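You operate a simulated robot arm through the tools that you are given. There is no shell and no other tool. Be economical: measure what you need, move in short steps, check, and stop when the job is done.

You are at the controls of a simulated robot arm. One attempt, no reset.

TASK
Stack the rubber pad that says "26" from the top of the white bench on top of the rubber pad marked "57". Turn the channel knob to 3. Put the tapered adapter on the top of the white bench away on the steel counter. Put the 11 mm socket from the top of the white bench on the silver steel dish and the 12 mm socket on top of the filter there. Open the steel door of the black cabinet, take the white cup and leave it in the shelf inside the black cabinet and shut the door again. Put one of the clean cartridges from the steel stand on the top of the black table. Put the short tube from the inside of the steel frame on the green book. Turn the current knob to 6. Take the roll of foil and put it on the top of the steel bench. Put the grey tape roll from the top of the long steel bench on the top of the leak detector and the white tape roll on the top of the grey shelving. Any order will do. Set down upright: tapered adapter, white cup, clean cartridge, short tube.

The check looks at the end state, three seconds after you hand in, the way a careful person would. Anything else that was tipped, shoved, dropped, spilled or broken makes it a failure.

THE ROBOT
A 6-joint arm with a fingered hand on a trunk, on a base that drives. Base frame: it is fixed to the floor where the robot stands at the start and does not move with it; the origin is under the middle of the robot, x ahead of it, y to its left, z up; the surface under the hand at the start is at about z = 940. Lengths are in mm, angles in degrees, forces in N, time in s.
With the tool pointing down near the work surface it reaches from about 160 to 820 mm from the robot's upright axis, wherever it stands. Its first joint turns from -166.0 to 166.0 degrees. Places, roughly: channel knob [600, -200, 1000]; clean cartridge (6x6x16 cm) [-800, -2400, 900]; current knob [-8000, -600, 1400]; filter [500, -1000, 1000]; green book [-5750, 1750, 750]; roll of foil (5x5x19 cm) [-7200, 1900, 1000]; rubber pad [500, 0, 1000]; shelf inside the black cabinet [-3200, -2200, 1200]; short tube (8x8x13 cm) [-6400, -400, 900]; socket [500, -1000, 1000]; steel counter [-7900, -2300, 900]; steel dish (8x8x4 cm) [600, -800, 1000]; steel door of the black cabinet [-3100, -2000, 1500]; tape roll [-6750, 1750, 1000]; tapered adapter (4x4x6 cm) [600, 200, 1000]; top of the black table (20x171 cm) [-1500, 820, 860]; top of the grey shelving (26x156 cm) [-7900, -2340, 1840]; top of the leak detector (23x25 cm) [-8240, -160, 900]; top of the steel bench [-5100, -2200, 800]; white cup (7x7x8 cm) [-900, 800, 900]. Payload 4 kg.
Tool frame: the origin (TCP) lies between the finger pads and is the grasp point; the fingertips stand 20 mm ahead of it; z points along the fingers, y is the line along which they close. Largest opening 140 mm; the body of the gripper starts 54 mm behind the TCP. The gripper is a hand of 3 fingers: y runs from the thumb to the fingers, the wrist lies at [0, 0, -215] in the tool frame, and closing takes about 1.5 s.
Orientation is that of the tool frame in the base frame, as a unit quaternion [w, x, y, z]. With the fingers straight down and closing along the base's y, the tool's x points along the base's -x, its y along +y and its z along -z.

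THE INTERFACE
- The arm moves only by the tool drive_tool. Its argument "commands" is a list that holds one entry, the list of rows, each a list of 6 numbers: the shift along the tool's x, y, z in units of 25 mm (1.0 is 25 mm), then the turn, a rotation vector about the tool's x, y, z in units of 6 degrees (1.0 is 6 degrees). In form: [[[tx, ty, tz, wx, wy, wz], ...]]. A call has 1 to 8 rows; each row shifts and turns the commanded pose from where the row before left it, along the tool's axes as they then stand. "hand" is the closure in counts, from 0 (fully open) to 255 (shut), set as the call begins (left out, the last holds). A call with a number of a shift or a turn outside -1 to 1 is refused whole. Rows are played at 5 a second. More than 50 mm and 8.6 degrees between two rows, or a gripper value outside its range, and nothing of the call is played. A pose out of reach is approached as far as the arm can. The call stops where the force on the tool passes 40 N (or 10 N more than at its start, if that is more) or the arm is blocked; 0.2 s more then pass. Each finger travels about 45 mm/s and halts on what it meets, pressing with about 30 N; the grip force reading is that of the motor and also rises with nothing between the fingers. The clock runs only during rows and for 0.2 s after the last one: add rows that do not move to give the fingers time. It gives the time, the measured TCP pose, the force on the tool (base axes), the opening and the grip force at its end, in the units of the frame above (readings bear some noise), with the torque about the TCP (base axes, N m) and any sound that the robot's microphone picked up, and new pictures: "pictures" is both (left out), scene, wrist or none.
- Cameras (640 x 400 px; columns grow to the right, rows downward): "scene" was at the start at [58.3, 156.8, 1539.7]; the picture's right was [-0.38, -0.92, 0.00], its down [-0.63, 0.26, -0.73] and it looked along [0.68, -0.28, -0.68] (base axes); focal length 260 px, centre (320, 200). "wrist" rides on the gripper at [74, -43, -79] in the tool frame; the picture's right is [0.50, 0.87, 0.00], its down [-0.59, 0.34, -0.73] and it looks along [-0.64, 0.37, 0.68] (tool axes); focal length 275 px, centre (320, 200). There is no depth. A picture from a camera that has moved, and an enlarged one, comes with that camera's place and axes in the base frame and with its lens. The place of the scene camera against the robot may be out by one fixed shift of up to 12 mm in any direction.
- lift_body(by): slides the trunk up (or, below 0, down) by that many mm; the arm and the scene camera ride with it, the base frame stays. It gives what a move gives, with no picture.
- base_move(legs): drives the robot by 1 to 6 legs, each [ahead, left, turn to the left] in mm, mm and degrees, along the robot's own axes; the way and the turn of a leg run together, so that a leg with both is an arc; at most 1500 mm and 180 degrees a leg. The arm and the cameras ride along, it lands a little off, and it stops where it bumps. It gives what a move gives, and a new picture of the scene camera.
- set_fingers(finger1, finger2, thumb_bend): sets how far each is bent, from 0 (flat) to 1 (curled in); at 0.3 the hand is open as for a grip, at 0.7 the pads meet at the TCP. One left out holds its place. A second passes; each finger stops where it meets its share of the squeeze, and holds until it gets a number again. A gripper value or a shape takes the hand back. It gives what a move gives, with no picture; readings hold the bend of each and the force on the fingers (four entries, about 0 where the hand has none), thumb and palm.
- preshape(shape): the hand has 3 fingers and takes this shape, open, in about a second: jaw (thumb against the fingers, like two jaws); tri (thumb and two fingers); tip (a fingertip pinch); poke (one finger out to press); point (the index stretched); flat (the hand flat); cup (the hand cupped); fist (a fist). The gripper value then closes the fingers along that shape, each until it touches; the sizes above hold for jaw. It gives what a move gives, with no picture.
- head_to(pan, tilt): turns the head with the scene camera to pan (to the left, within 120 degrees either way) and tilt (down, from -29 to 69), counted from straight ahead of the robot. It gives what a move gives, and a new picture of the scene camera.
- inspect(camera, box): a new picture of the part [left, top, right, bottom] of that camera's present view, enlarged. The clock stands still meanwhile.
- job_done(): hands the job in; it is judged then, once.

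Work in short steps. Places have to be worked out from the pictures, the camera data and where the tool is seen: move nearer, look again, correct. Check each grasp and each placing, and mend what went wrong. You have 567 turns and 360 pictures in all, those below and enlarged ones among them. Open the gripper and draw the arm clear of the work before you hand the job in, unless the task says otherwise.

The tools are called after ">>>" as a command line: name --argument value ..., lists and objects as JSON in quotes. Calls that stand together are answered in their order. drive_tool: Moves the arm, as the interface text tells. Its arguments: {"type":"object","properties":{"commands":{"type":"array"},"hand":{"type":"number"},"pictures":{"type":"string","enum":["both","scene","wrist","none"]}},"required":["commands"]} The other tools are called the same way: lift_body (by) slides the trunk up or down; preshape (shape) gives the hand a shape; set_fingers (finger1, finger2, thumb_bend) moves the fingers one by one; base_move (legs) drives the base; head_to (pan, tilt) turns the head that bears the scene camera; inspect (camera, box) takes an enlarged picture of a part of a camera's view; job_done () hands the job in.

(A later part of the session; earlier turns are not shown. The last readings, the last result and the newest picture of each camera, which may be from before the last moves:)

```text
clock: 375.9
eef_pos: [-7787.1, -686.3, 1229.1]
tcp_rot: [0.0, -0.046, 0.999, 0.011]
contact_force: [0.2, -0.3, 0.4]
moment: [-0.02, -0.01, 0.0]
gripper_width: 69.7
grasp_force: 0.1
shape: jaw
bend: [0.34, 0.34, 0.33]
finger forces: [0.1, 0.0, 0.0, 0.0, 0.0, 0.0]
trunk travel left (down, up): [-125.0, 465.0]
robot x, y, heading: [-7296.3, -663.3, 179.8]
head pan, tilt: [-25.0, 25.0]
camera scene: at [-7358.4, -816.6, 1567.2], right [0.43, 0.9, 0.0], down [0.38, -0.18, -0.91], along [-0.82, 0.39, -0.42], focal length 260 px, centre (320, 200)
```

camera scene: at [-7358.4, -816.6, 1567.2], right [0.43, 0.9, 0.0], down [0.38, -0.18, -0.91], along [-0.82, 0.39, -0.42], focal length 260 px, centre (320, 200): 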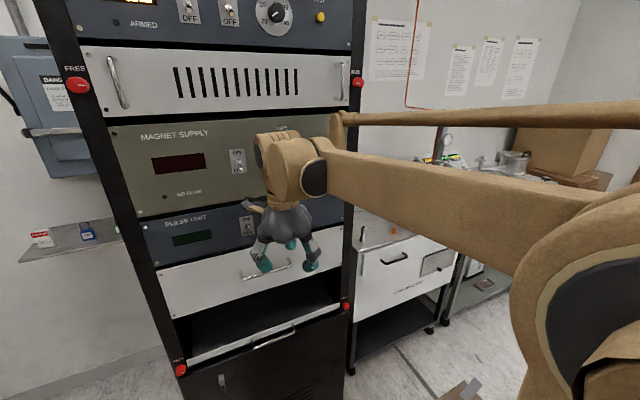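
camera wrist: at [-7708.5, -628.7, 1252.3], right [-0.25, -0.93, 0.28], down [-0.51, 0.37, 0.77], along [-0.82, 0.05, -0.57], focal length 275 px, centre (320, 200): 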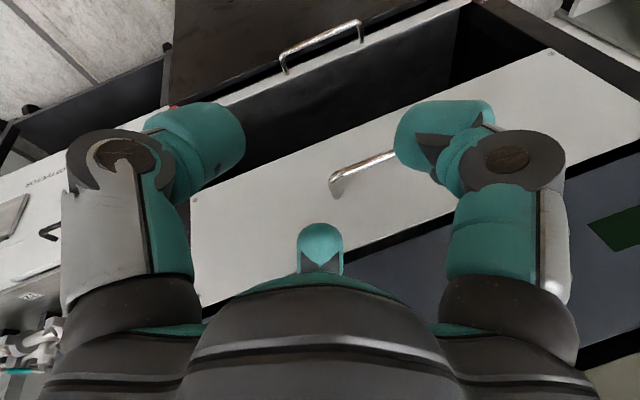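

The hand is vertical again in the normal branch. I retract the arm, then turn right to face +y for the long bench.

>>> drive_tool --commands '[[[-1, 0, 0, 0, 0, 0], [-1, 0, 0, 0, 0, 0], [-1, 0, 0, 0, 0, 0], [-1, 0, 0, 0, 0, 0], [-1, 0, 0, 0, 0, 0], [-1, 0, 0, 0, 0, 0]]]' --pictures "none"

>>> base_move --legs '[[130, 0, 0], [0, 0, -90]]'

>>> head_to --pan 0 --tilt 25

```text
clock: 377.3
eef_pos: [-7635.0, -671.0, 1229.6]
tcp_rot: [0.001, -0.046, 0.999, 0.012]
contact_force: [-0.5, 0.2, -0.1]
moment: [-0.01, -0.02, 0.0]
gripper_width: 69.7
grasp_force: 0.0
shape: jaw
bend: [0.34, 0.34, 0.33]
finger forces: [0.0, 0.0, 0.0, 0.0, 0.0, 0.0]
trunk travel left (down, up): [-125.0, 465.0]
robot x, y, heading: [-7293.9, -664.4, 180.0]
head pan, tilt: [-25.0, 25.0]
```

```text
clock: 382.4
eef_pos: [-7432.0, -324.8, 1228.7]
tcp_rot: [0.009, 0.671, 0.742, 0.008]
contact_force: [0.6, 0.5, 0.6]
moment: [-0.04, 0.0, 0.03]
gripper_width: 69.8
grasp_force: 0.2
shape: jaw
bend: [0.34, 0.34, 0.33]
finger forces: [0.1, 0.1, 0.0, 0.0, 0.1, 0.0]
trunk travel left (down, up): [-125.0, 465.0]
robot x, y, heading: [-7422.6, -659.8, 89.9]
head pan, tilt: [-25.0, 25.0]
camera scene: at [-7572.0, -601.9, 1567.2], right [0.91, -0.42, 0.0], down [-0.18, -0.38, -0.91], along [0.38, 0.82, -0.42], focal length 260 px, centre (320, 200)
```

scene: 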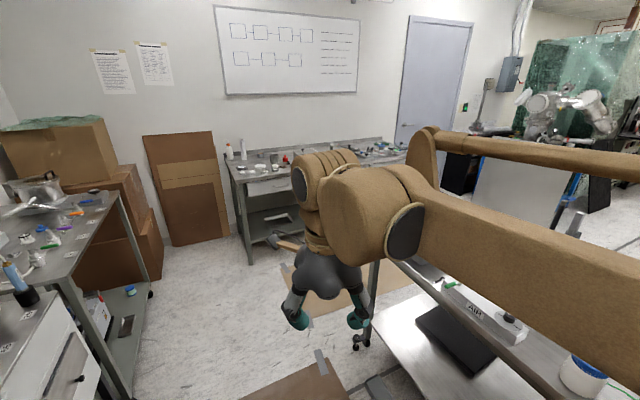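

```text
clock: 383.3
eef_pos: [-7433.0, -324.8, 1230.4]
tcp_rot: [0.009, 0.671, 0.741, 0.009]
contact_force: [0.7, 0.3, -0.3]
moment: [0.0, 0.01, 0.01]
gripper_width: 69.9
grasp_force: 0.0
shape: jaw
bend: [0.34, 0.34, 0.33]
finger forces: [0.1, 0.0, 0.1, 0.1, 0.1, 0.1]
trunk travel left (down, up): [-125.0, 465.0]
robot x, y, heading: [-7420.1, -664.7, 90.2]
head pan, tilt: [0.0, 25.0]
camera scene: at [-7610.9, -593.3, 1567.2], right [1.0, 0.0, 0.0], down [0.0, -0.42, -0.91], along [0.0, 0.91, -0.42], focal length 260 px, centre (320, 200)
```

scene: 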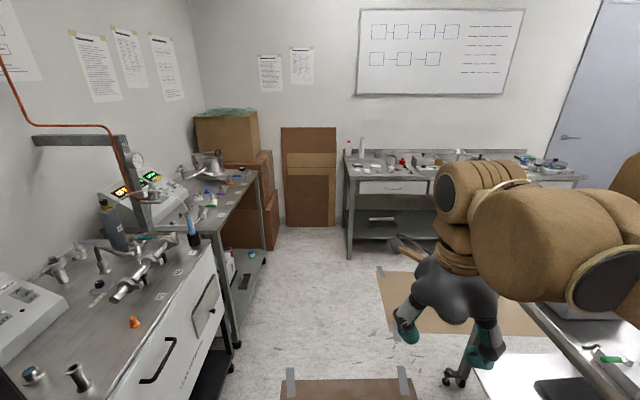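

Clear lane. I drive up to the long bench.

>>> base_move --legs '[[1480, 0, 0], [0, -450, 0]]'

>>> head_to --pan 0 --tilt 35

```text
clock: 392.9
eef_pos: [-6980.8, 1150.8, 1229.7]
tcp_rot: [0.009, 0.673, 0.74, 0.008]
contact_force: [-0.3, -0.2, -0.4]
moment: [0.01, 0.04, -0.02]
gripper_width: 69.8
grasp_force: 0.0
shape: jaw
bend: [0.34, 0.34, 0.33]
finger forces: [0.0, 0.0, 0.1, 0.0, 0.0, 0.1]
trunk travel left (down, up): [-125.0, 465.0]
robot x, y, heading: [-6970.3, 807.6, 90.1]
head pan, tilt: [0.0, 25.0]
camera scene: at [-7160.3, 881.3, 1567.3], right [1.0, 0.0, 0.0], down [0.0, -0.42, -0.91], along [0.0, 0.91, -0.42], focal length 260 px, centre (320, 200)
```

scene: 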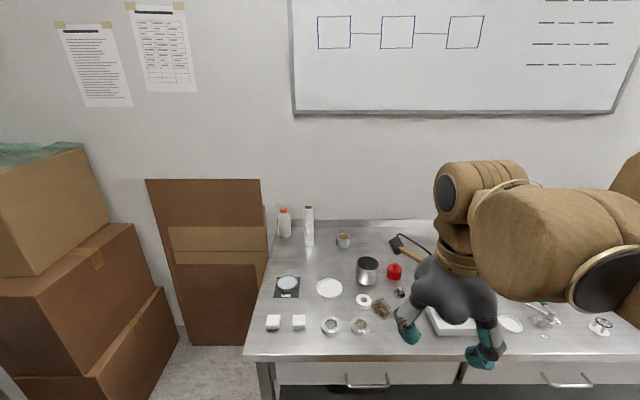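

```text
clock: 393.6
eef_pos: [-6980.4, 1150.3, 1228.9]
tcp_rot: [0.008, 0.672, 0.74, 0.008]
contact_force: [0.5, 0.0, -0.5]
moment: [0.01, 0.01, 0.0]
gripper_width: 70.1
grasp_force: 0.0
shape: jaw
bend: [0.34, 0.34, 0.33]
finger forces: [0.1, 0.0, 0.1, 0.1, 0.1, 0.0]
trunk travel left (down, up): [-125.0, 465.0]
robot x, y, heading: [-6973.5, 811.7, 89.9]
head pan, tilt: [0.0, 35.0]
camera scene: at [-7160.9, 877.3, 1551.5], right [1.0, 0.0, 0.0], down [0.0, -0.57, -0.82], along [0.0, 0.82, -0.57], focal length 260 px, centre (320, 200)
```

scene: 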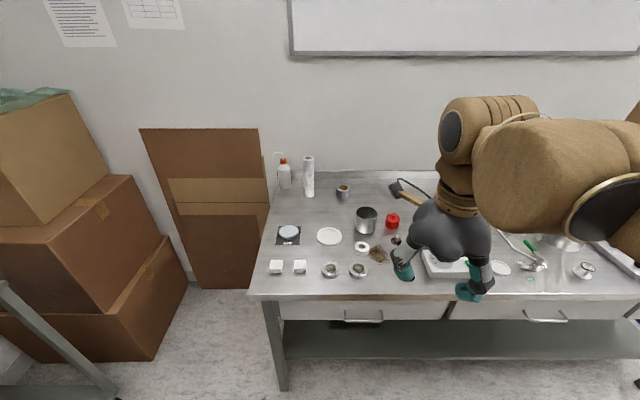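

>>> inspect --camera "scene" --box '[260, 150, 420, 290]'

```text
2.86 times, centred on (340, 220) of scene
camera zoom: at [-7160.9, 877.3, 1551.5], right [1.0, 0.0, 0.0], down [0.0, -0.57, -0.82], along [0.0, 0.82, -0.57], focal length 743 px, centre (263, 143)
```

zoom: 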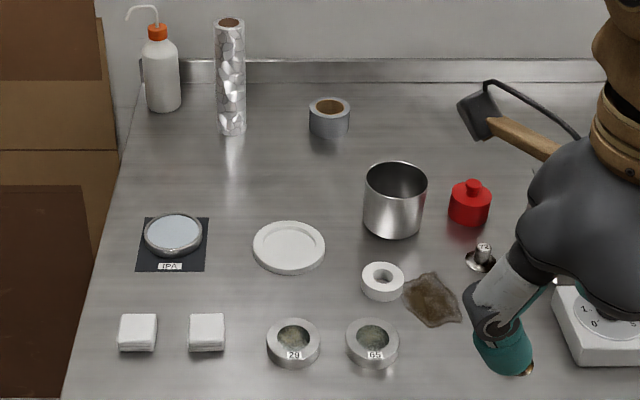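

Foil ≈(-7209,1826), grey tape ≈(-7058,1819), white tape ≈(-7019,1498), bench z≈890. I move up 120 mm and turn the hand −90° for the white tape.

>>> base_move --legs '[[120, 0, 0]]'

>>> drive_tool --commands '[[[0, 0, 0, 0, 0, -1], [0, 0, 0, 0, 0, -1], [0, 0, 0, 0, 0, -1], [0, 0, 0, 0, 0, -1], [0, 0, 0, 0, 0, -1], [0, 0, 0, 0, 0, -1], [0, 0, 0, 0, 0, -1]]]' --pictures "none"

>>> drive_tool --commands '[[[0, 0, 0, 0, 0, -1], [0, 0, 0, 0, 0, -1], [0, 0, 0, 0, 0, -1], [0, 0, 0, 0, 0, -1], [0, 0, 0, 0, 0, -1], [0, 0, 0, 0, 0, -1], [0, 0, 0, 0, 0, -1]]]' --hand 110 --pictures "wrist"

```text
clock: 394.8
eef_pos: [-6981.8, 1271.0, 1229.5]
tcp_rot: [0.009, 0.671, 0.741, 0.008]
contact_force: [-0.1, 0.6, -0.5]
moment: [-0.05, 0.02, 0.02]
gripper_width: 69.9
grasp_force: 0.2
shape: jaw
bend: [0.34, 0.34, 0.33]
finger forces: [0.1, 0.0, 0.0, 0.1, 0.0, 0.1]
trunk travel left (down, up): [-125.0, 465.0]
robot x, y, heading: [-6971.8, 926.9, 90.1]
head pan, tilt: [0.0, 35.0]
camera scene: at [-7161.1, 998.6, 1551.3], right [1.0, 0.0, 0.0], down [0.0, -0.57, -0.82], along [0.0, 0.82, -0.57], focal length 260 px, centre (320, 200)
```

scene: 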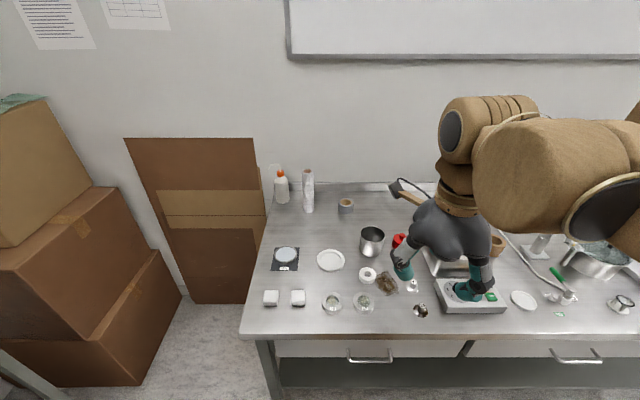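

```text
clock: 396.4
eef_pos: [-6982.4, 1270.7, 1230.3]
tcp_rot: [0.012, 0.36, 0.933, 0.005]
contact_force: [0.9, 0.4, 0.1]
moment: [-0.02, 0.0, 0.02]
gripper_width: 70.0
grasp_force: 0.1
shape: jaw
bend: [0.34, 0.34, 0.33]
finger forces: [0.0, 0.0, 0.0, 0.1, 0.0, 0.1]
trunk travel left (down, up): [-125.0, 465.0]
robot x, y, heading: [-6978.3, 928.3, 90.2]
head pan, tilt: [0.0, 35.0]
```

```text
clock: 398.0
eef_pos: [-6982.2, 1270.0, 1229.9]
tcp_rot: [0.013, 0.001, 1.0, 0.0]
contact_force: [0.6, 0.6, -0.5]
moment: [-0.03, 0.0, -0.02]
gripper_width: 79.1
grasp_force: 0.1
shape: jaw
bend: [0.32, 0.32, 0.3]
finger forces: [0.0, 0.0, 0.0, 0.1, 0.1, 0.0]
trunk travel left (down, up): [-125.0, 465.0]
robot x, y, heading: [-6971.0, 931.7, 90.2]
head pan, tilt: [0.0, 35.0]
camera wrist: at [-7058.4, 1227.8, 1307.1], right [-0.5, 0.87, -0.01], down [0.57, 0.34, 0.75], along [0.65, 0.36, -0.66], focal length 275 px, centre (320, 200)
```

wrist: 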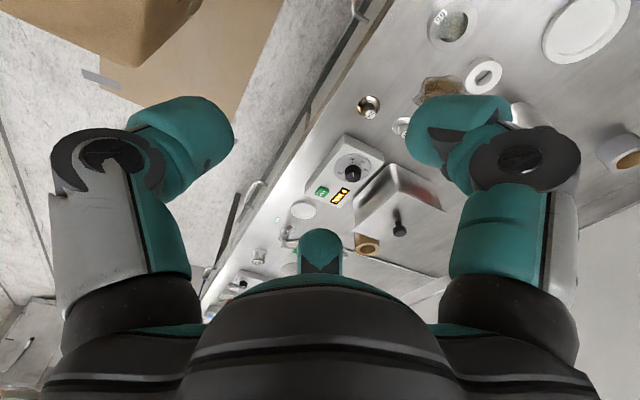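

White tape ≈(-7020,1515). I move over it.

>>> drive_tool --commands '[[[0.19, 1, 0.4, 0, 0, 0], [0.19, 1, 0.4, 0, 0, 0], [0.19, 1, 0.4, 0, 0, 0], [0.19, 1, 0.4, 0, 0, 0], [0.19, 1, 0.4, 0, 0, 0], [0.19, 1, 0.4, 0, 0, 0], [0.19, 1, 0.4, 0, 0, 0], [0.19, 1, 0.4, 0, 0, 0]]]' --pictures "wrist"

```text
clock: 399.8
eef_pos: [-7017.5, 1471.0, 1149.9]
tcp_rot: [0.012, 0.003, 1.0, 0.001]
contact_force: [0.0, 0.3, 0.2]
moment: [-0.04, -0.01, 0.0]
gripper_width: 79.0
grasp_force: 0.1
shape: jaw
bend: [0.32, 0.32, 0.3]
finger forces: [0.1, 0.1, 0.1, 0.0, 0.1, 0.0]
trunk travel left (down, up): [-125.0, 465.0]
robot x, y, heading: [-6972.8, 923.6, 90.4]
head pan, tilt: [0.0, 35.0]
camera wrist: at [-7094.1, 1429.3, 1227.7], right [-0.49, 0.87, -0.01], down [0.57, 0.34, 0.75], along [0.66, 0.36, -0.66], focal length 275 px, centre (320, 200)
```

wrist: 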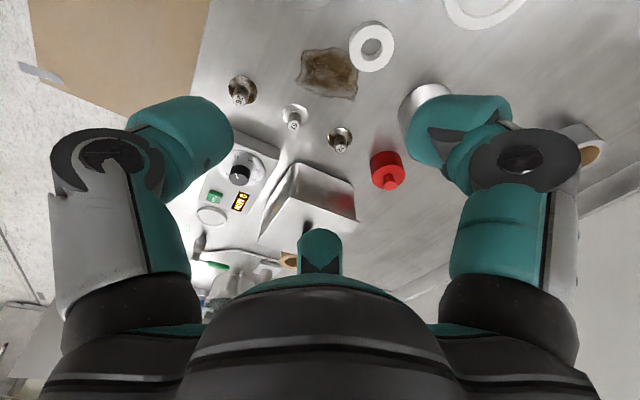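

>>> drive_tool --commands '[[[0.1, 0.75, 0, 0, 0, 0], [0, 0.75, 0, 0, 0, 0], [0, 0.75, 0.6, 0, 0, 0], [0, 0, 1, 0, 0, 0], [0, 0, 1, 0, 0, 0], [0, 0, 1, 0, 0, 0], [0, 0, 1, 0, 0, 0], [0, 0, 0.8, 0, 0, 0]]]' --pictures "both"

```text
clock: 401.6
eef_pos: [-7016.4, 1528.0, 1014.1]
tcp_rot: [0.012, 0.002, 1.0, 0.0]
contact_force: [-0.4, 0.2, -0.3]
moment: [0.02, 0.0, 0.0]
gripper_width: 79.0
grasp_force: 0.0
shape: jaw
bend: [0.32, 0.32, 0.3]
finger forces: [0.0, 0.1, 0.0, 0.0, 0.0, 0.1]
trunk travel left (down, up): [-125.0, 465.0]
robot x, y, heading: [-6974.6, 931.7, 89.9]
head pan, tilt: [0.0, 35.0]
camera scene: at [-7161.1, 997.6, 1551.4], right [1.0, 0.0, 0.0], down [0.0, -0.57, -0.82], along [0.0, 0.82, -0.57], focal length 260 px, centre (320, 200)
camera wrist: at [-7092.0, 1484.8, 1091.1], right [-0.49, 0.87, -0.01], down [0.57, 0.34, 0.75], along [0.66, 0.36, -0.66], focal length 275 px, centre (320, 200)
```

scene: 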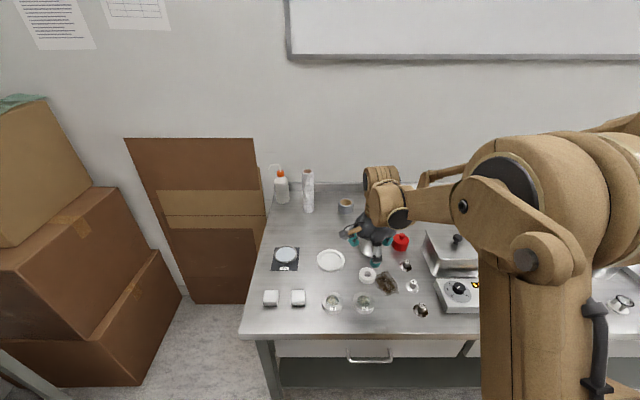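
wrist: 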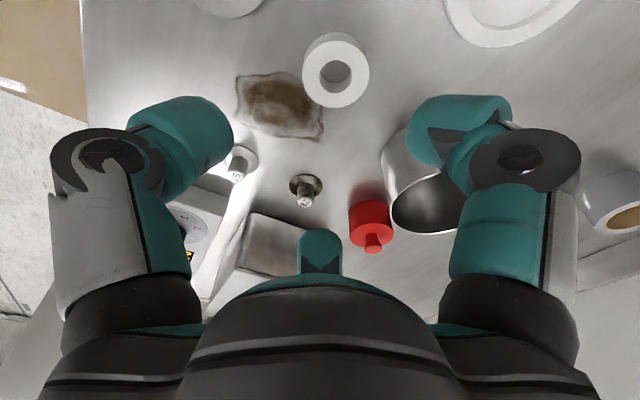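

Ray intersection puts the tape lower and further: (-7008,1542), top z≈862. I adjust and descend partly.

>>> drive_tool --commands '[[[-0.33, 0.56, 0, 0, 0, 0], [0, 0, 1, 0, 0, 0], [0, 0, 1, 0, 0, 0], [0, 0, 1, 0, 0, 0], [0, 0, 0.6, 0, 0, 0], [0, 0, 0, 0, 0, 0]]]' --hand 122 --pictures "wrist"

```text
clock: 403.0
eef_pos: [-7006.2, 1539.8, 924.7]
tcp_rot: [0.012, 0.003, 1.0, 0.0]
contact_force: [0.4, 0.1, -0.9]
moment: [0.0, 0.01, 0.01]
gripper_width: 73.7
grasp_force: 0.0
shape: jaw
bend: [0.33, 0.33, 0.32]
finger forces: [0.0, 0.0, 0.0, 0.1, 0.1, 0.0]
trunk travel left (down, up): [-125.0, 465.0]
robot x, y, heading: [-6973.5, 931.4, 90.1]
head pan, tilt: [0.0, 35.0]
camera wrist: at [-7082.9, 1497.1, 1001.4], right [-0.49, 0.87, -0.01], down [0.57, 0.34, 0.75], along [0.66, 0.36, -0.66], focal length 275 px, centre (320, 200)
```

wrist: 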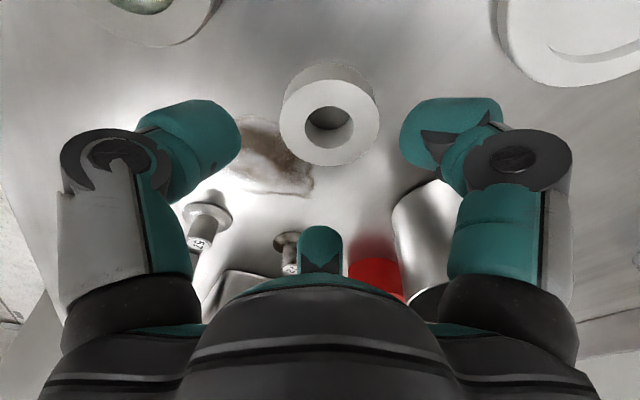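

>>> drive_tool --commands '[[[0, 0.12, 0.9, 0, 0, 0], [0, 0, 0.8, 0, 0, 0], [0, 0, 0.4, 0, 0, 0], [0, 0, 0.25, 0, 0, 0]]]' --pictures "none"

>>> drive_tool --commands '[[[0, 0, 0, 0, 0, 0], [0, 0, 0, 0, 0, 0], [0, 0, 0, 0, 0, 0], [0, 0, 0, 0, 0, 0], [0, 0, 0, 0, 0, 0]]]' --hand 255 --pictures "wrist"

```text
clock: 403.8
eef_pos: [-7005.3, 1541.6, 879.5]
tcp_rot: [0.012, 0.003, 1.0, 0.0]
contact_force: [0.5, -5.3, 15.7]
moment: [-0.67, 0.1, -0.03]
gripper_width: 54.6
grasp_force: 22.0
shape: jaw
bend: [0.41, 0.42, 0.38]
finger forces: [16.4, 15.7, 0.0, 0.0, 31.7, 0.0]
trunk travel left (down, up): [-125.0, 465.0]
robot x, y, heading: [-6969.9, 933.1, 90.2]
head pan, tilt: [0.0, 35.0]
stopped in row 3: the force on the tool passed its limit at 51 N (the readings are from after the stop); the commanded pose is now the measured one
```

```text
clock: 405.0
eef_pos: [-7005.4, 1542.4, 879.5]
tcp_rot: [0.012, 0.003, 1.0, 0.001]
contact_force: [0.1, -6.4, 20.6]
moment: [-0.82, 0.12, 0.01]
gripper_width: 53.4
grasp_force: 29.9
shape: jaw
bend: [0.41, 0.42, 0.38]
finger forces: [23.2, 22.6, 0.0, 0.0, 44.7, 0.0]
trunk travel left (down, up): [-125.0, 465.0]
robot x, y, heading: [-6969.8, 929.2, 90.1]
head pan, tilt: [0.0, 35.0]
camera wrist: at [-7081.3, 1499.1, 957.1], right [-0.49, 0.87, -0.01], down [0.57, 0.33, 0.75], along [0.65, 0.36, -0.66], focal length 275 px, centre (320, 200)
```

wrist: 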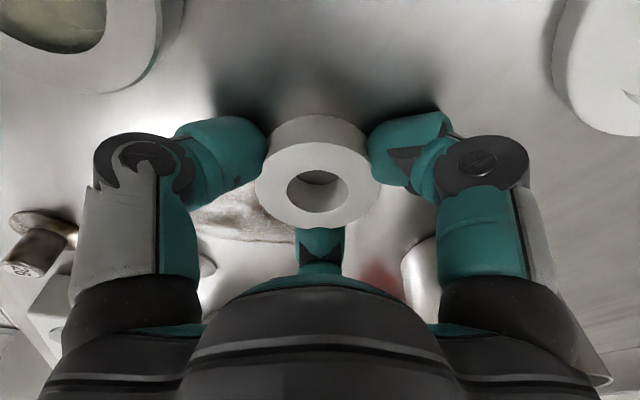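

Gripped at 53 mm. I lift it.

>>> drive_tool --commands '[[[0, 0, -0.3, 0, 0, 0], [0, 0, -1, 0, 0, 0], [0, 0, -1, 0, 0, 0], [0, 0, -1, 0, 0, 0], [0, 0, -1, 0, 0, 0], [0, 0, -1, 0, 0, 0], [0, 0, -1, 0, 0, 0], [0, 0, -1, 0, 0, 0]]]' --pictures "both"

```text
clock: 406.8
eef_pos: [-7007.5, 1543.2, 1061.2]
tcp_rot: [0.012, 0.003, 1.0, 0.0]
contact_force: [0.4, 0.0, -0.7]
moment: [-0.02, 0.0, -0.02]
gripper_width: 52.1
grasp_force: 29.9
shape: jaw
bend: [0.41, 0.42, 0.39]
finger forces: [23.4, 22.5, 0.0, 0.0, 25.6, 0.0]
trunk travel left (down, up): [-125.0, 465.0]
robot x, y, heading: [-6970.7, 931.2, 90.2]
head pan, tilt: [0.0, 35.0]
camera scene: at [-7161.1, 997.2, 1551.4], right [1.0, 0.0, 0.0], down [0.0, -0.57, -0.82], along [0.0, 0.82, -0.57], focal length 260 px, centre (320, 200)
camera wrist: at [-7083.9, 1500.9, 1137.5], right [-0.49, 0.87, -0.01], down [0.57, 0.33, 0.75], along [0.65, 0.36, -0.66], focal length 275 px, centre (320, 200)
```

scene: 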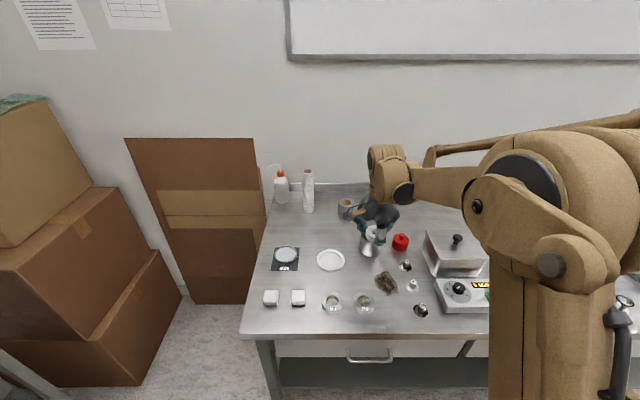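
wrist: 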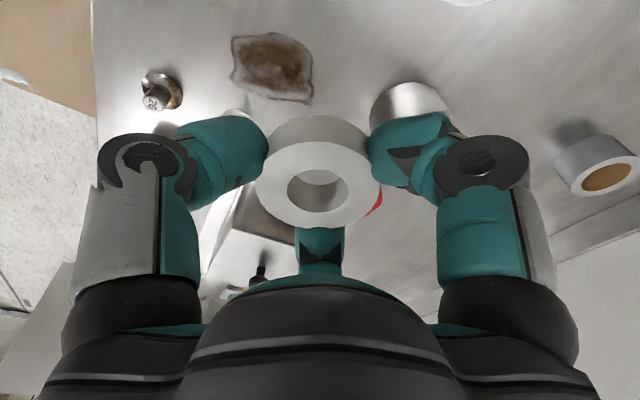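

White tape held. I retract and drive back down the lane toward the grey shelving.

>>> drive_tool --commands '[[[0, -1, -0.6, 0, 0, 0], [0, -1, -0.6, 0, 0, 0], [0, -1, -0.6, 0, 0, 0], [0, -1, -0.6, 0, 0, 0], [0, -1, -0.6, 0, 0, 0], [0, -1, -0.6, 0, 0, 0], [0, -1, -0.6, 0, 0, 0], [0, -1, -0.6, 0, 0, 0]]]' --pictures "none"

>>> base_move --legs '[[-200, 0, 0], [0, 450, 0], [-1400, 0, 0], [-620, 0, 0]]'

```text
clock: 408.6
eef_pos: [-7014.0, 1342.0, 1180.9]
tcp_rot: [0.012, 0.004, 1.0, 0.001]
contact_force: [0.5, -0.6, -0.4]
moment: [-0.01, 0.02, -0.01]
gripper_width: 52.1
grasp_force: 30.0
shape: jaw
bend: [0.41, 0.42, 0.39]
finger forces: [23.3, 22.6, 0.1, 0.0, 25.4, 0.0]
trunk travel left (down, up): [-125.0, 465.0]
robot x, y, heading: [-6970.1, 929.7, 90.2]
head pan, tilt: [0.0, 35.0]
```

```text
clock: 422.0
eef_pos: [-7432.0, -861.6, 1179.2]
tcp_rot: [0.012, -0.004, 1.0, 0.001]
contact_force: [-0.2, -1.0, -0.7]
moment: [0.01, -0.03, 0.01]
gripper_width: 52.2
grasp_force: 29.9
shape: jaw
bend: [0.41, 0.42, 0.39]
finger forces: [23.3, 22.5, 0.0, 0.0, 25.5, 0.1]
trunk travel left (down, up): [-125.0, 465.0]
robot x, y, heading: [-7386.3, -1269.9, 91.3]
head pan, tilt: [0.0, 35.0]
camera scene: at [-7576.1, -1209.3, 1551.4], right [1.0, 0.02, 0.0], down [0.01, -0.57, -0.82], along [-0.01, 0.82, -0.57], focal length 260 px, centre (320, 200)
```

scene: 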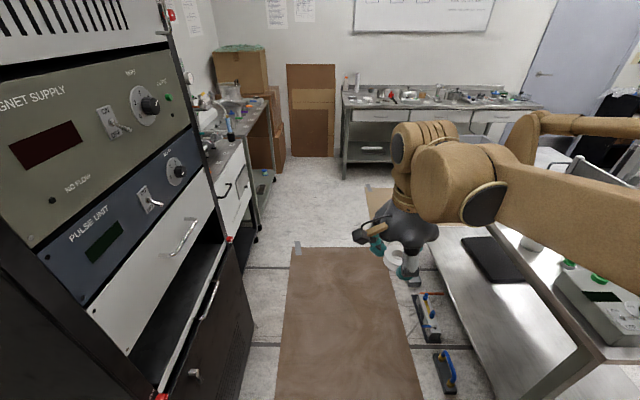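

>>> base_move --legs '[[0, 0, 178.5]]'

>>> head_to --pan -15 --tilt -5

```text
clock: 429.6
eef_pos: [-7367.7, -1686.8, 1179.8]
tcp_rot: [0.0, 0.999, -0.03, -0.012]
contact_force: [-0.4, 0.4, -0.7]
moment: [0.01, -0.05, -0.01]
gripper_width: 51.7
grasp_force: 29.9
shape: jaw
bend: [0.41, 0.42, 0.39]
finger forces: [23.4, 22.6, 0.1, 0.1, 24.5, 0.0]
trunk travel left (down, up): [-125.0, 465.0]
robot x, y, heading: [-7389.3, -1275.5, -92.9]
head pan, tilt: [0.0, 35.0]
camera scene: at [-7198.7, -1352.4, 1551.4], right [-1.0, 0.05, 0.0], down [0.03, 0.57, -0.82], along [-0.04, -0.82, -0.57], focal length 260 px, centre (320, 200)
```

scene: 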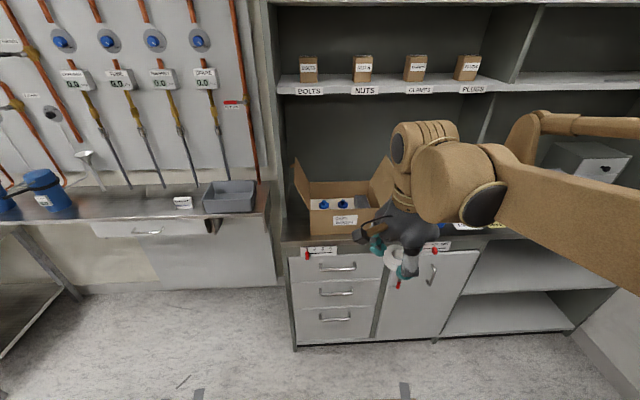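

```text
clock: 430.6
eef_pos: [-7367.0, -1687.3, 1180.2]
tcp_rot: [0.001, 0.999, -0.031, -0.012]
contact_force: [0.3, -0.7, -0.5]
moment: [-0.02, 0.0, -0.04]
gripper_width: 51.7
grasp_force: 29.7
shape: jaw
bend: [0.41, 0.42, 0.39]
finger forces: [23.5, 22.6, 0.0, 0.0, 24.4, 0.0]
trunk travel left (down, up): [-125.0, 465.0]
robot x, y, heading: [-7387.6, -1275.7, -93.0]
head pan, tilt: [-15.0, -5.0]
camera scene: at [-7221.2, -1347.7, 1615.2], right [-0.95, 0.31, 0.0], down [-0.03, -0.08, -1.0], along [-0.31, -0.95, 0.09], focal length 260 px, centre (320, 200)
```

scene: 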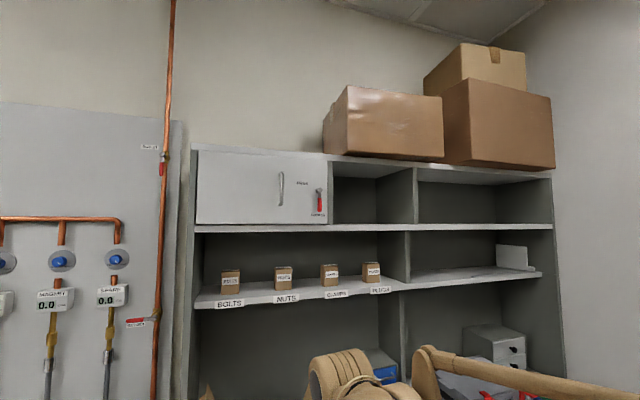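

The left half of the shelving top is free (x −7120…−7500). I raise the trunk fully first, then move in.

>>> lift_body --by 465

>>> base_move --legs '[[310, 75, 3]]'

>>> drive_tool --commands '[[[0, 0, -1, 0, 0, 0], [0, 0, -1, 0, 0, 0], [0, 0, -1, 0, 0, 0], [0, 0, -1, 0, 0, 0], [0, 0, -1, 0, 0, 0], [0, 0, -1, 0, 0, 0], [0, 0, -1, 0, 0, 0], [0, 0, -1, 0, 0, 0]]]' --pictures "none"

>>> head_to --pan 0 --tilt 20

```text
refused: 465 is not a number from -400 to 400
```

```text
clock: 432.8
eef_pos: [-7278.8, -1997.8, 1179.6]
tcp_rot: [-0.001, 1.0, -0.005, -0.012]
contact_force: [0.4, 0.0, -0.7]
moment: [-0.04, -0.02, 0.02]
gripper_width: 51.6
grasp_force: 29.8
shape: jaw
bend: [0.41, 0.42, 0.39]
finger forces: [23.4, 22.6, 0.0, 0.1, 24.5, 0.0]
trunk travel left (down, up): [-125.0, 465.0]
robot x, y, heading: [-7316.4, -1583.5, -90.3]
head pan, tilt: [-15.0, -5.0]
camera scene: at [-7148.6, -1652.0, 1615.2], right [-0.96, 0.26, 0.0], down [-0.02, -0.08, -1.0], along [-0.26, -0.96, 0.09], focal length 260 px, centre (320, 200)
```

scene: 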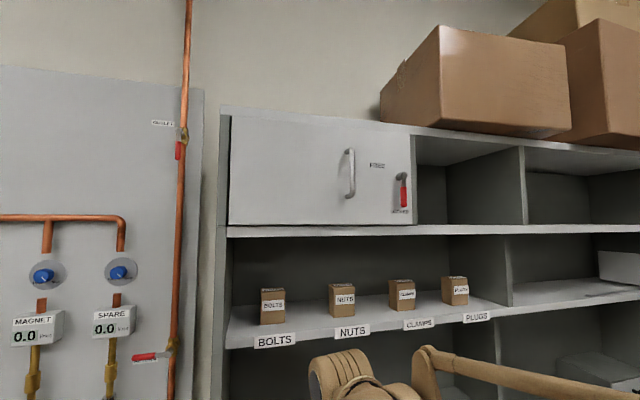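

```text
clock: 434.6
eef_pos: [-7276.8, -1996.9, 1381.0]
tcp_rot: [0.002, 1.0, -0.006, -0.012]
contact_force: [0.5, -0.4, -0.2]
moment: [-0.01, -0.02, -0.02]
gripper_width: 51.8
grasp_force: 30.1
shape: jaw
bend: [0.41, 0.42, 0.39]
finger forces: [23.4, 22.6, 0.0, 0.0, 24.5, 0.0]
trunk travel left (down, up): [-125.0, 465.0]
robot x, y, heading: [-7316.3, -1582.0, -90.2]
head pan, tilt: [-15.0, -5.0]
```

```text
clock: 435.5
eef_pos: [-7277.5, -1997.8, 1380.4]
tcp_rot: [0.001, 1.0, -0.006, -0.012]
contact_force: [0.5, 0.1, -0.4]
moment: [0.0, -0.01, 0.0]
gripper_width: 51.6
grasp_force: 29.3
shape: jaw
bend: [0.41, 0.42, 0.39]
finger forces: [23.4, 22.6, 0.0, 0.0, 24.4, 0.0]
trunk travel left (down, up): [-125.0, 465.0]
robot x, y, heading: [-7318.4, -1585.9, -90.2]
head pan, tilt: [0.0, 20.0]
camera scene: at [-7126.3, -1659.9, 1575.3], right [-1.0, 0.01, 0.0], down [0.0, 0.34, -0.94], along [0.0, -0.94, -0.34], focal length 260 px, centre (320, 200)
```

scene: 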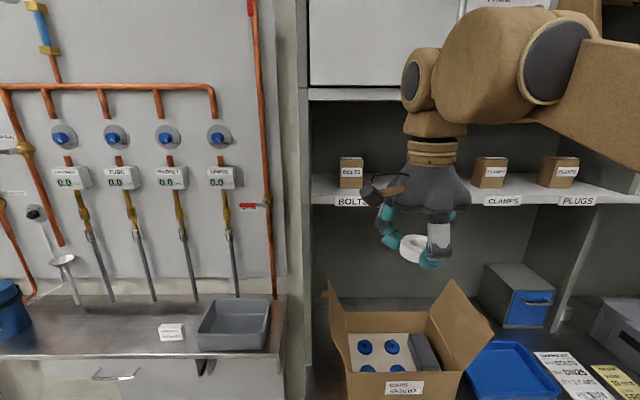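

>>> lift_body --by 400

>>> lift_body --by 60

>>> drive_tool --commands '[[[0, 0, -1, 0, 0, 0], [0, 0, -1, 0, 0, 0], [0, 0, -0.6, 0, 0, 0], [0, 0, 0, 0, 0, 0]]]' --pictures "none"

>>> head_to --pan 0 --tilt 30

```text
clock: 439.3
eef_pos: [-7277.5, -1997.7, 1779.6]
tcp_rot: [0.001, 1.0, -0.006, -0.012]
contact_force: [0.4, 0.8, 0.3]
moment: [-0.03, 0.01, -0.02]
gripper_width: 51.9
grasp_force: 30.2
shape: jaw
bend: [0.41, 0.42, 0.39]
finger forces: [23.5, 22.6, 0.0, 0.1, 24.4, 0.1]
trunk travel left (down, up): [-525.0, 65.0]
robot x, y, heading: [-7320.7, -1581.7, -90.5]
head pan, tilt: [0.0, 20.0]
```

```text
clock: 440.3
eef_pos: [-7277.2, -1997.1, 1839.3]
tcp_rot: [0.001, 1.0, -0.006, -0.012]
contact_force: [0.1, -0.1, -0.8]
moment: [-0.02, -0.02, -0.04]
gripper_width: 51.9
grasp_force: 29.9
shape: jaw
bend: [0.41, 0.42, 0.39]
finger forces: [23.5, 22.5, 0.0, 0.0, 24.4, 0.0]
trunk travel left (down, up): [-585.0, 5.0]
robot x, y, heading: [-7316.6, -1585.7, -90.1]
head pan, tilt: [0.0, 20.0]
```

```text
clock: 441.3
eef_pos: [-7273.5, -1995.9, 1903.3]
tcp_rot: [0.001, 1.0, -0.006, -0.012]
contact_force: [0.4, 0.4, -1.0]
moment: [0.01, 0.0, -0.06]
gripper_width: 51.6
grasp_force: 30.5
shape: jaw
bend: [0.41, 0.42, 0.39]
finger forces: [23.3, 22.7, 0.1, 0.0, 24.3, 0.1]
trunk travel left (down, up): [-585.0, 5.0]
robot x, y, heading: [-7314.1, -1584.9, -90.3]
head pan, tilt: [0.0, 20.0]
```

```text
clock: 442.0
eef_pos: [-7273.4, -1997.3, 1902.5]
tcp_rot: [0.001, 1.0, -0.006, -0.013]
contact_force: [-0.1, -0.3, 0.6]
moment: [0.0, 0.02, 0.03]
gripper_width: 52.0
grasp_force: 29.6
shape: jaw
bend: [0.41, 0.42, 0.39]
finger forces: [23.2, 22.6, 0.0, 0.0, 24.4, 0.0]
trunk travel left (down, up): [-585.0, 5.0]
robot x, y, heading: [-7319.2, -1586.6, -90.4]
head pan, tilt: [0.0, 30.0]
camera scene: at [-7126.1, -1657.3, 2019.3], right [-1.0, 0.0, 0.0], down [0.0, 0.5, -0.87], along [0.0, -0.87, -0.5], focal length 260 px, centre (320, 200)
```

scene: 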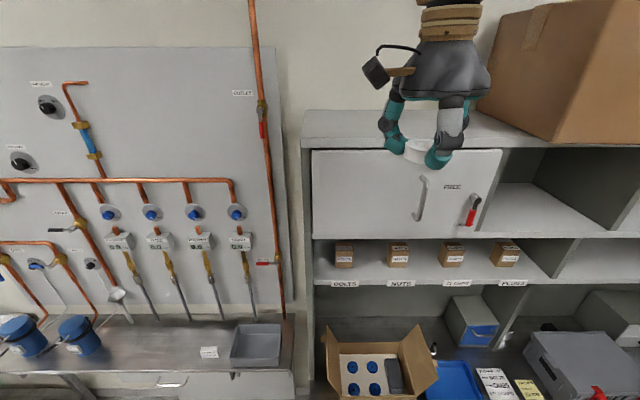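

>>> drive_tool --commands '[[[0, 1, 0, 0, 0, 0], [0, 1, 0, 0, 0, 0], [0, 1, 0, 0, 0, 0], [0, 1, 0, 0, 0, 0], [0, 1, 0, 0, 0, 0], [0, 1, 0, 0, 0, 0], [0, 1, 0, 0, 0, 0], [0, 1, 0, 0, 0, 0]]]' --pictures "both"

```text
clock: 443.8
eef_pos: [-7280.3, -2182.1, 1888.6]
tcp_rot: [-0.001, 1.0, -0.006, -0.012]
contact_force: [-0.2, 0.0, -0.5]
moment: [0.05, -0.03, 0.02]
gripper_width: 51.4
grasp_force: 30.5
shape: jaw
bend: [0.41, 0.42, 0.39]
finger forces: [23.3, 22.6, 0.0, 0.0, 24.1, 0.1]
out of reach, approached as far as the arm can: row 7, 8
trunk travel left (down, up): [-585.0, 5.0]
robot x, y, heading: [-7321.7, -1584.8, -90.1]
head pan, tilt: [0.0, 30.0]
camera scene: at [-7126.5, -1658.4, 2019.2], right [-1.0, 0.0, 0.0], down [0.0, 0.5, -0.87], along [0.0, -0.87, -0.5], focal length 260 px, centre (320, 200)
camera wrist: at [-7204.0, -2141.9, 1965.9], right [0.49, -0.87, -0.01], down [-0.57, -0.33, 0.75], along [-0.66, -0.36, -0.66], focal length 275 px, centre (320, 200)
```

scene: 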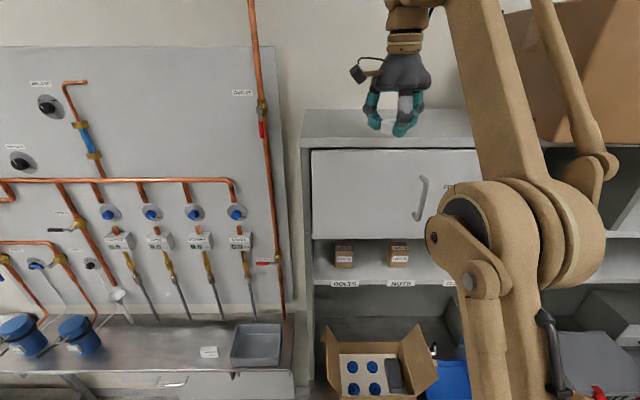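
wrist: 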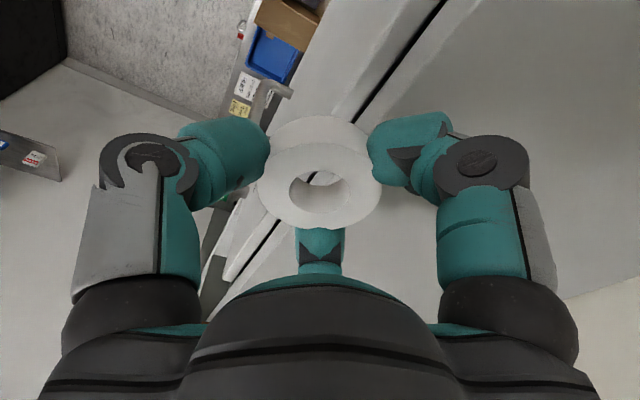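

Out of reach by ~80 mm. I lean the hand 9° forward to gain reach, raise slightly, then drive the base 85 mm closer.

>>> drive_tool --commands '[[[0, 0, 0, -0.75, 0, 0], [0, 0, 0, -0.75, 0, 0], [0, 0.1, -0.6, 0, 0, 0], [0, 0, 0, 0, 0, 0]]]' --pictures "none"

>>> base_move --legs '[[85, 0, 0]]'

>>> drive_tool --commands '[[[0, 0, 0, 0, 0, 0]]]' --pictures "wrist"

```text
clock: 444.8
eef_pos: [-7280.1, -2180.0, 1902.8]
tcp_rot: [0.079, 0.997, -0.006, -0.013]
contact_force: [-0.3, 0.8, 0.0]
moment: [-0.02, -0.01, -0.02]
gripper_width: 51.5
grasp_force: 29.8
shape: jaw
bend: [0.41, 0.42, 0.39]
finger forces: [23.3, 22.7, 0.1, 0.1, 24.2, 0.1]
trunk travel left (down, up): [-585.0, 5.0]
robot x, y, heading: [-7319.0, -1582.4, -90.0]
head pan, tilt: [0.0, 30.0]
```

```text
clock: 445.9
eef_pos: [-7279.8, -2269.2, 1901.8]
tcp_rot: [0.078, 0.997, -0.005, -0.013]
contact_force: [0.0, 0.1, -0.3]
moment: [0.02, 0.01, -0.02]
gripper_width: 51.6
grasp_force: 30.4
shape: jaw
bend: [0.41, 0.42, 0.39]
finger forces: [23.3, 22.7, 0.1, 0.0, 24.2, 0.1]
trunk travel left (down, up): [-585.0, 5.0]
robot x, y, heading: [-7319.1, -1669.6, -90.3]
head pan, tilt: [0.0, 30.0]
camera scene: at [-7126.4, -1744.7, 2019.2], right [-1.0, 0.0, 0.0], down [0.0, 0.5, -0.87], along [0.0, -0.87, -0.5], focal length 260 px, centre (320, 200)
```

scene: 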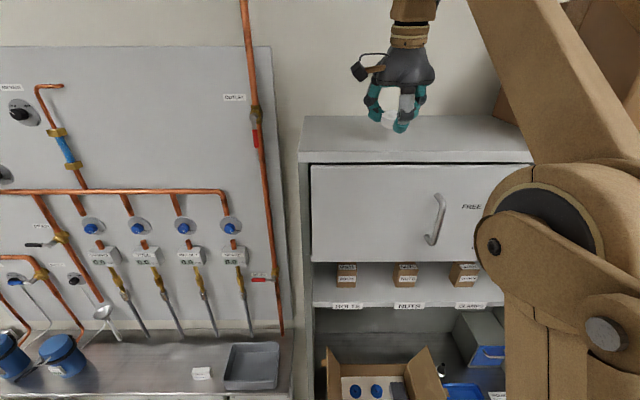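

```text
clock: 446.3
eef_pos: [-7280.8, -2264.8, 1902.7]
tcp_rot: [0.08, 0.997, -0.004, -0.012]
contact_force: [0.2, 0.5, 0.8]
moment: [-0.05, -0.02, 0.0]
gripper_width: 51.6
grasp_force: 30.6
shape: jaw
bend: [0.41, 0.42, 0.39]
finger forces: [23.4, 22.7, 0.1, 0.0, 24.3, 0.1]
trunk travel left (down, up): [-585.0, 5.0]
robot x, y, heading: [-7316.8, -1674.7, -90.5]
head pan, tilt: [0.0, 30.0]
camera wrist: at [-7203.1, -2210.8, 1973.3], right [0.49, -0.86, 0.13], down [-0.57, -0.21, 0.79], along [-0.66, -0.46, -0.6], focal length 275 px, centre (320, 200)
```

wrist: 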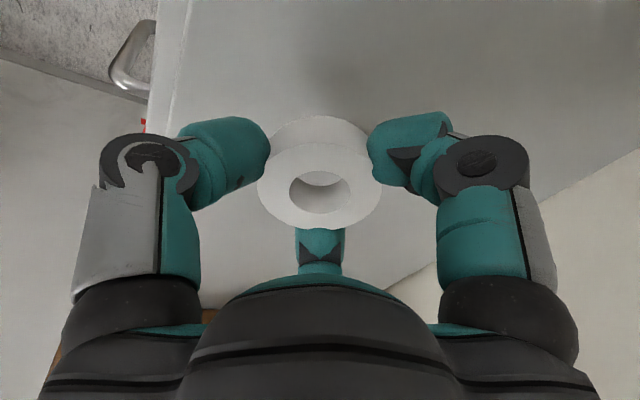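

Over the shelf top now (front edge y≈-2198). I level the hand and lower.

>>> drive_tool --commands '[[[0, 0, 0.5, 0.75, 0, 0], [0, 0, 0.3, 0.75, 0, 0], [0, 0, 0, 0, 0, 0]]]' --pictures "none"

>>> drive_tool --commands '[[[0, 0, 0.15, 0, 0, 0], [0, 0, 0.15, 0, 0, 0], [0, 0, 0.15, 0, 0, 0], [0, 0, 0.1, 0, 0, 0], [0, 0, 0.1, 0, 0, 0], [0, 0, 0.1, 0, 0, 0]]]' --pictures "none"

```text
clock: 447.1
eef_pos: [-7279.4, -2270.6, 1884.1]
tcp_rot: [0.0, 1.0, -0.005, -0.012]
contact_force: [-0.1, -0.1, 0.1]
moment: [0.02, 0.03, -0.03]
gripper_width: 51.6
grasp_force: 30.1
shape: jaw
bend: [0.41, 0.42, 0.39]
finger forces: [23.3, 22.8, 0.0, 0.1, 24.1, 0.1]
trunk travel left (down, up): [-585.0, 5.0]
robot x, y, heading: [-7317.5, -1673.7, -90.0]
head pan, tilt: [0.0, 30.0]
```

```text
clock: 448.2
eef_pos: [-7281.0, -2269.4, 1870.2]
tcp_rot: [0.002, 1.0, -0.005, -0.011]
contact_force: [0.2, -8.6, 34.4]
moment: [0.61, -0.24, -0.1]
gripper_width: 53.2
grasp_force: 30.2
shape: jaw
bend: [0.41, 0.42, 0.39]
finger forces: [29.7, 25.6, 0.1, 0.0, 70.0, 0.0]
trunk travel left (down, up): [-585.0, 5.0]
robot x, y, heading: [-7318.4, -1670.9, -90.2]
head pan, tilt: [0.0, 30.0]
stopped in row 5: the force on the tool passed its limit at 45 N (the readings are from after the stop); the commanded pose is now the measured one
```

Contact with the shelf top. I ease off, open moderately and lift.

>>> drive_tool --commands '[[[0, 0, -0.08, 0, 0, 0], [0, 0, 0, 0, 0, 0]]]' --pictures "none"

>>> drive_tool --commands '[[[0, 0, 0, 0, 0, 0], [0, 0, 0, 0, 0, 0], [0, 0, 0, 0, 0, 0], [0, 0, -0.3, 0, 0, 0], [0, 0, -0.6, 0, 0, 0], [0, 0, -0.5, 0, 0, 0]]]' --hand 110 --pictures "wrist"

```text
clock: 448.8
eef_pos: [-7281.4, -2270.2, 1870.3]
tcp_rot: [0.002, 1.0, -0.005, -0.012]
contact_force: [0.4, -3.1, 17.9]
moment: [0.45, -0.11, -0.01]
gripper_width: 53.1
grasp_force: 29.8
shape: jaw
bend: [0.41, 0.42, 0.39]
finger forces: [26.4, 24.5, 0.0, 0.0, 52.0, 0.0]
trunk travel left (down, up): [-585.0, 5.0]
robot x, y, heading: [-7320.7, -1672.6, -90.1]
head pan, tilt: [0.0, 30.0]
```

```text
clock: 450.2
eef_pos: [-7279.6, -2260.0, 1897.2]
tcp_rot: [0.002, 1.0, -0.006, -0.013]
contact_force: [0.0, 0.0, 0.6]
moment: [-0.02, 0.02, 0.02]
gripper_width: 79.4
grasp_force: 0.2
shape: jaw
bend: [0.32, 0.32, 0.3]
finger forces: [0.1, 0.0, 0.0, 0.0, 0.1, 0.1]
out of reach, approached as far as the arm can: row 5, 6
trunk travel left (down, up): [-585.0, 5.0]
robot x, y, heading: [-7319.4, -1671.9, -90.2]
head pan, tilt: [0.0, 30.0]
camera wrist: at [-7203.7, -2217.8, 1974.0], right [0.49, -0.87, -0.01], down [-0.57, -0.33, 0.75], along [-0.66, -0.36, -0.66], focal length 275 px, centre (320, 200)
```

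wrist: 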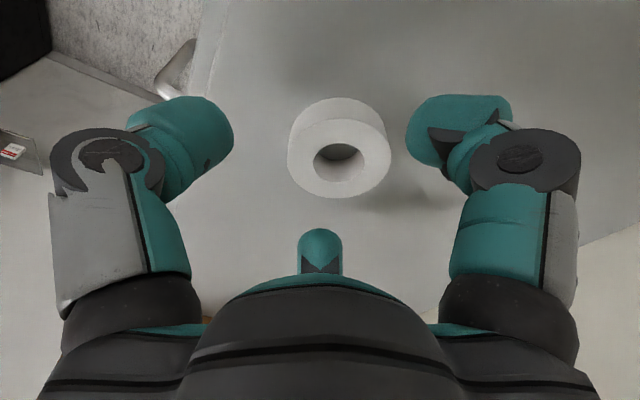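

The tape sits flat on top. I lean the hand to gain height, rise over the tape, then back the base away.

>>> drive_tool --commands '[[[0, 0, 0, -0.8, 0, 0], [0, 0, 0, -0.8, 0, 0], [0, 0.1, -0.8, 0, 0, 0], [0, 0.1, -0.8, 0, 0, 0], [0, 0, 0, 0, 0, 0]]]' --pictures "wrist"

```text
clock: 451.4
eef_pos: [-7280.3, -2259.3, 1924.8]
tcp_rot: [0.086, 0.996, -0.004, -0.013]
contact_force: [-0.5, 0.5, 0.2]
moment: [0.04, -0.01, -0.06]
gripper_width: 79.3
grasp_force: 0.2
shape: jaw
bend: [0.32, 0.32, 0.3]
finger forces: [0.1, 0.1, 0.0, 0.0, 0.0, 0.0]
out of reach, approached as far as the arm can: row 4
trunk travel left (down, up): [-585.0, 5.0]
robot x, y, heading: [-7319.3, -1671.6, -90.2]
head pan, tilt: [0.0, 30.0]
camera wrist: at [-7204.1, -2204.8, 1994.3], right [0.49, -0.86, 0.14], down [-0.57, -0.2, 0.8], along [-0.66, -0.47, -0.59], focal length 275 px, centre (320, 200)
```

wrist: 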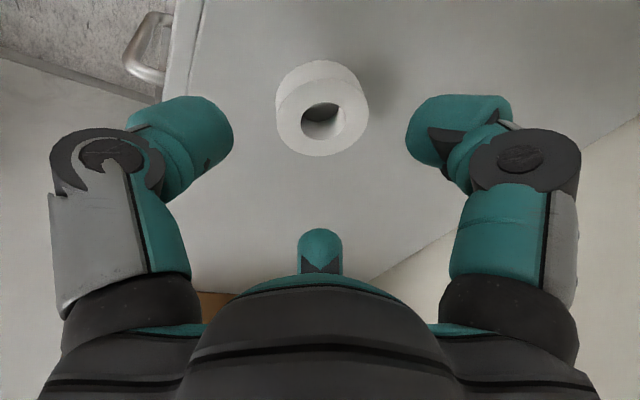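

Clear above the tape. I back the base away and lower the trunk.

>>> base_move --legs '[[-380, 0, 0]]'

>>> inspect --camera "scene" --box '[290, 60, 450, 220]'

>>> lift_body --by -400

>>> lift_body --by -60

```text
clock: 453.8
eef_pos: [-7281.9, -1878.9, 1924.4]
tcp_rot: [0.085, 0.996, -0.007, -0.013]
contact_force: [1.4, -0.3, -0.1]
moment: [0.01, 0.01, 0.01]
gripper_width: 79.2
grasp_force: 0.0
shape: jaw
bend: [0.32, 0.32, 0.3]
finger forces: [0.0, 0.0, 0.0, 0.1, 0.0, 0.1]
trunk travel left (down, up): [-585.0, 5.0]
robot x, y, heading: [-7314.5, -1288.4, -90.5]
head pan, tilt: [0.0, 30.0]
camera scene: at [-7124.3, -1363.8, 2019.2], right [-1.0, 0.01, 0.0], down [0.0, 0.5, -0.87], along [-0.01, -0.87, -0.5], focal length 260 px, centre (320, 200)
```

scene: 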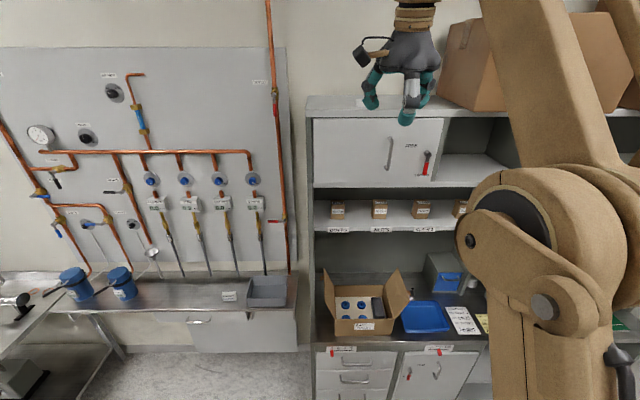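

```text
2.50 times, centred on (370, 140) of scene
camera zoom: at [-7124.3, -1363.8, 2019.2], right [-1.0, 0.01, 0.0], down [0.0, 0.5, -0.87], along [-0.01, -0.87, -0.5], focal length 650 px, centre (195, 350)
```

zoom: 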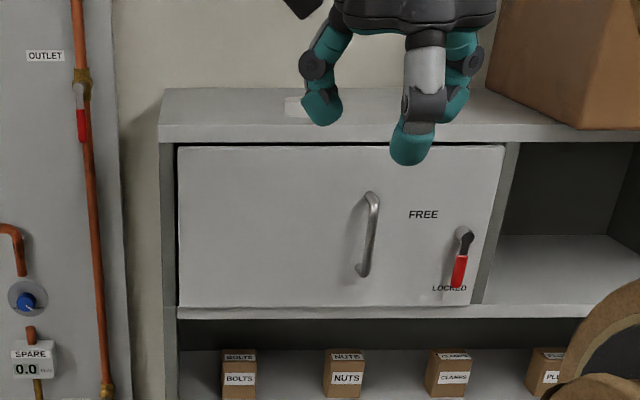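

```text
clock: 457.6
eef_pos: [-7282.3, -1879.2, 1524.3]
tcp_rot: [0.085, 0.996, -0.007, -0.013]
contact_force: [-0.3, 0.0, -0.2]
moment: [0.0, 0.0, 0.01]
gripper_width: 79.4
grasp_force: 0.0
shape: jaw
bend: [0.32, 0.32, 0.3]
finger forces: [0.1, 0.1, 0.0, 0.0, 0.0, 0.1]
trunk travel left (down, up): [-185.0, 405.0]
robot x, y, heading: [-7313.8, -1291.0, -90.5]
head pan, tilt: [0.0, 30.0]
```

```text
clock: 458.6
eef_pos: [-7282.3, -1879.3, 1464.6]
tcp_rot: [0.085, 0.996, -0.007, -0.013]
contact_force: [-0.9, 0.4, 0.0]
moment: [0.0, -0.01, 0.01]
gripper_width: 79.0
grasp_force: 0.0
shape: jaw
bend: [0.32, 0.32, 0.3]
finger forces: [0.0, 0.0, 0.0, 0.0, 0.0, 0.0]
trunk travel left (down, up): [-125.0, 465.0]
robot x, y, heading: [-7313.9, -1287.3, -90.4]
head pan, tilt: [0.0, 30.0]
```

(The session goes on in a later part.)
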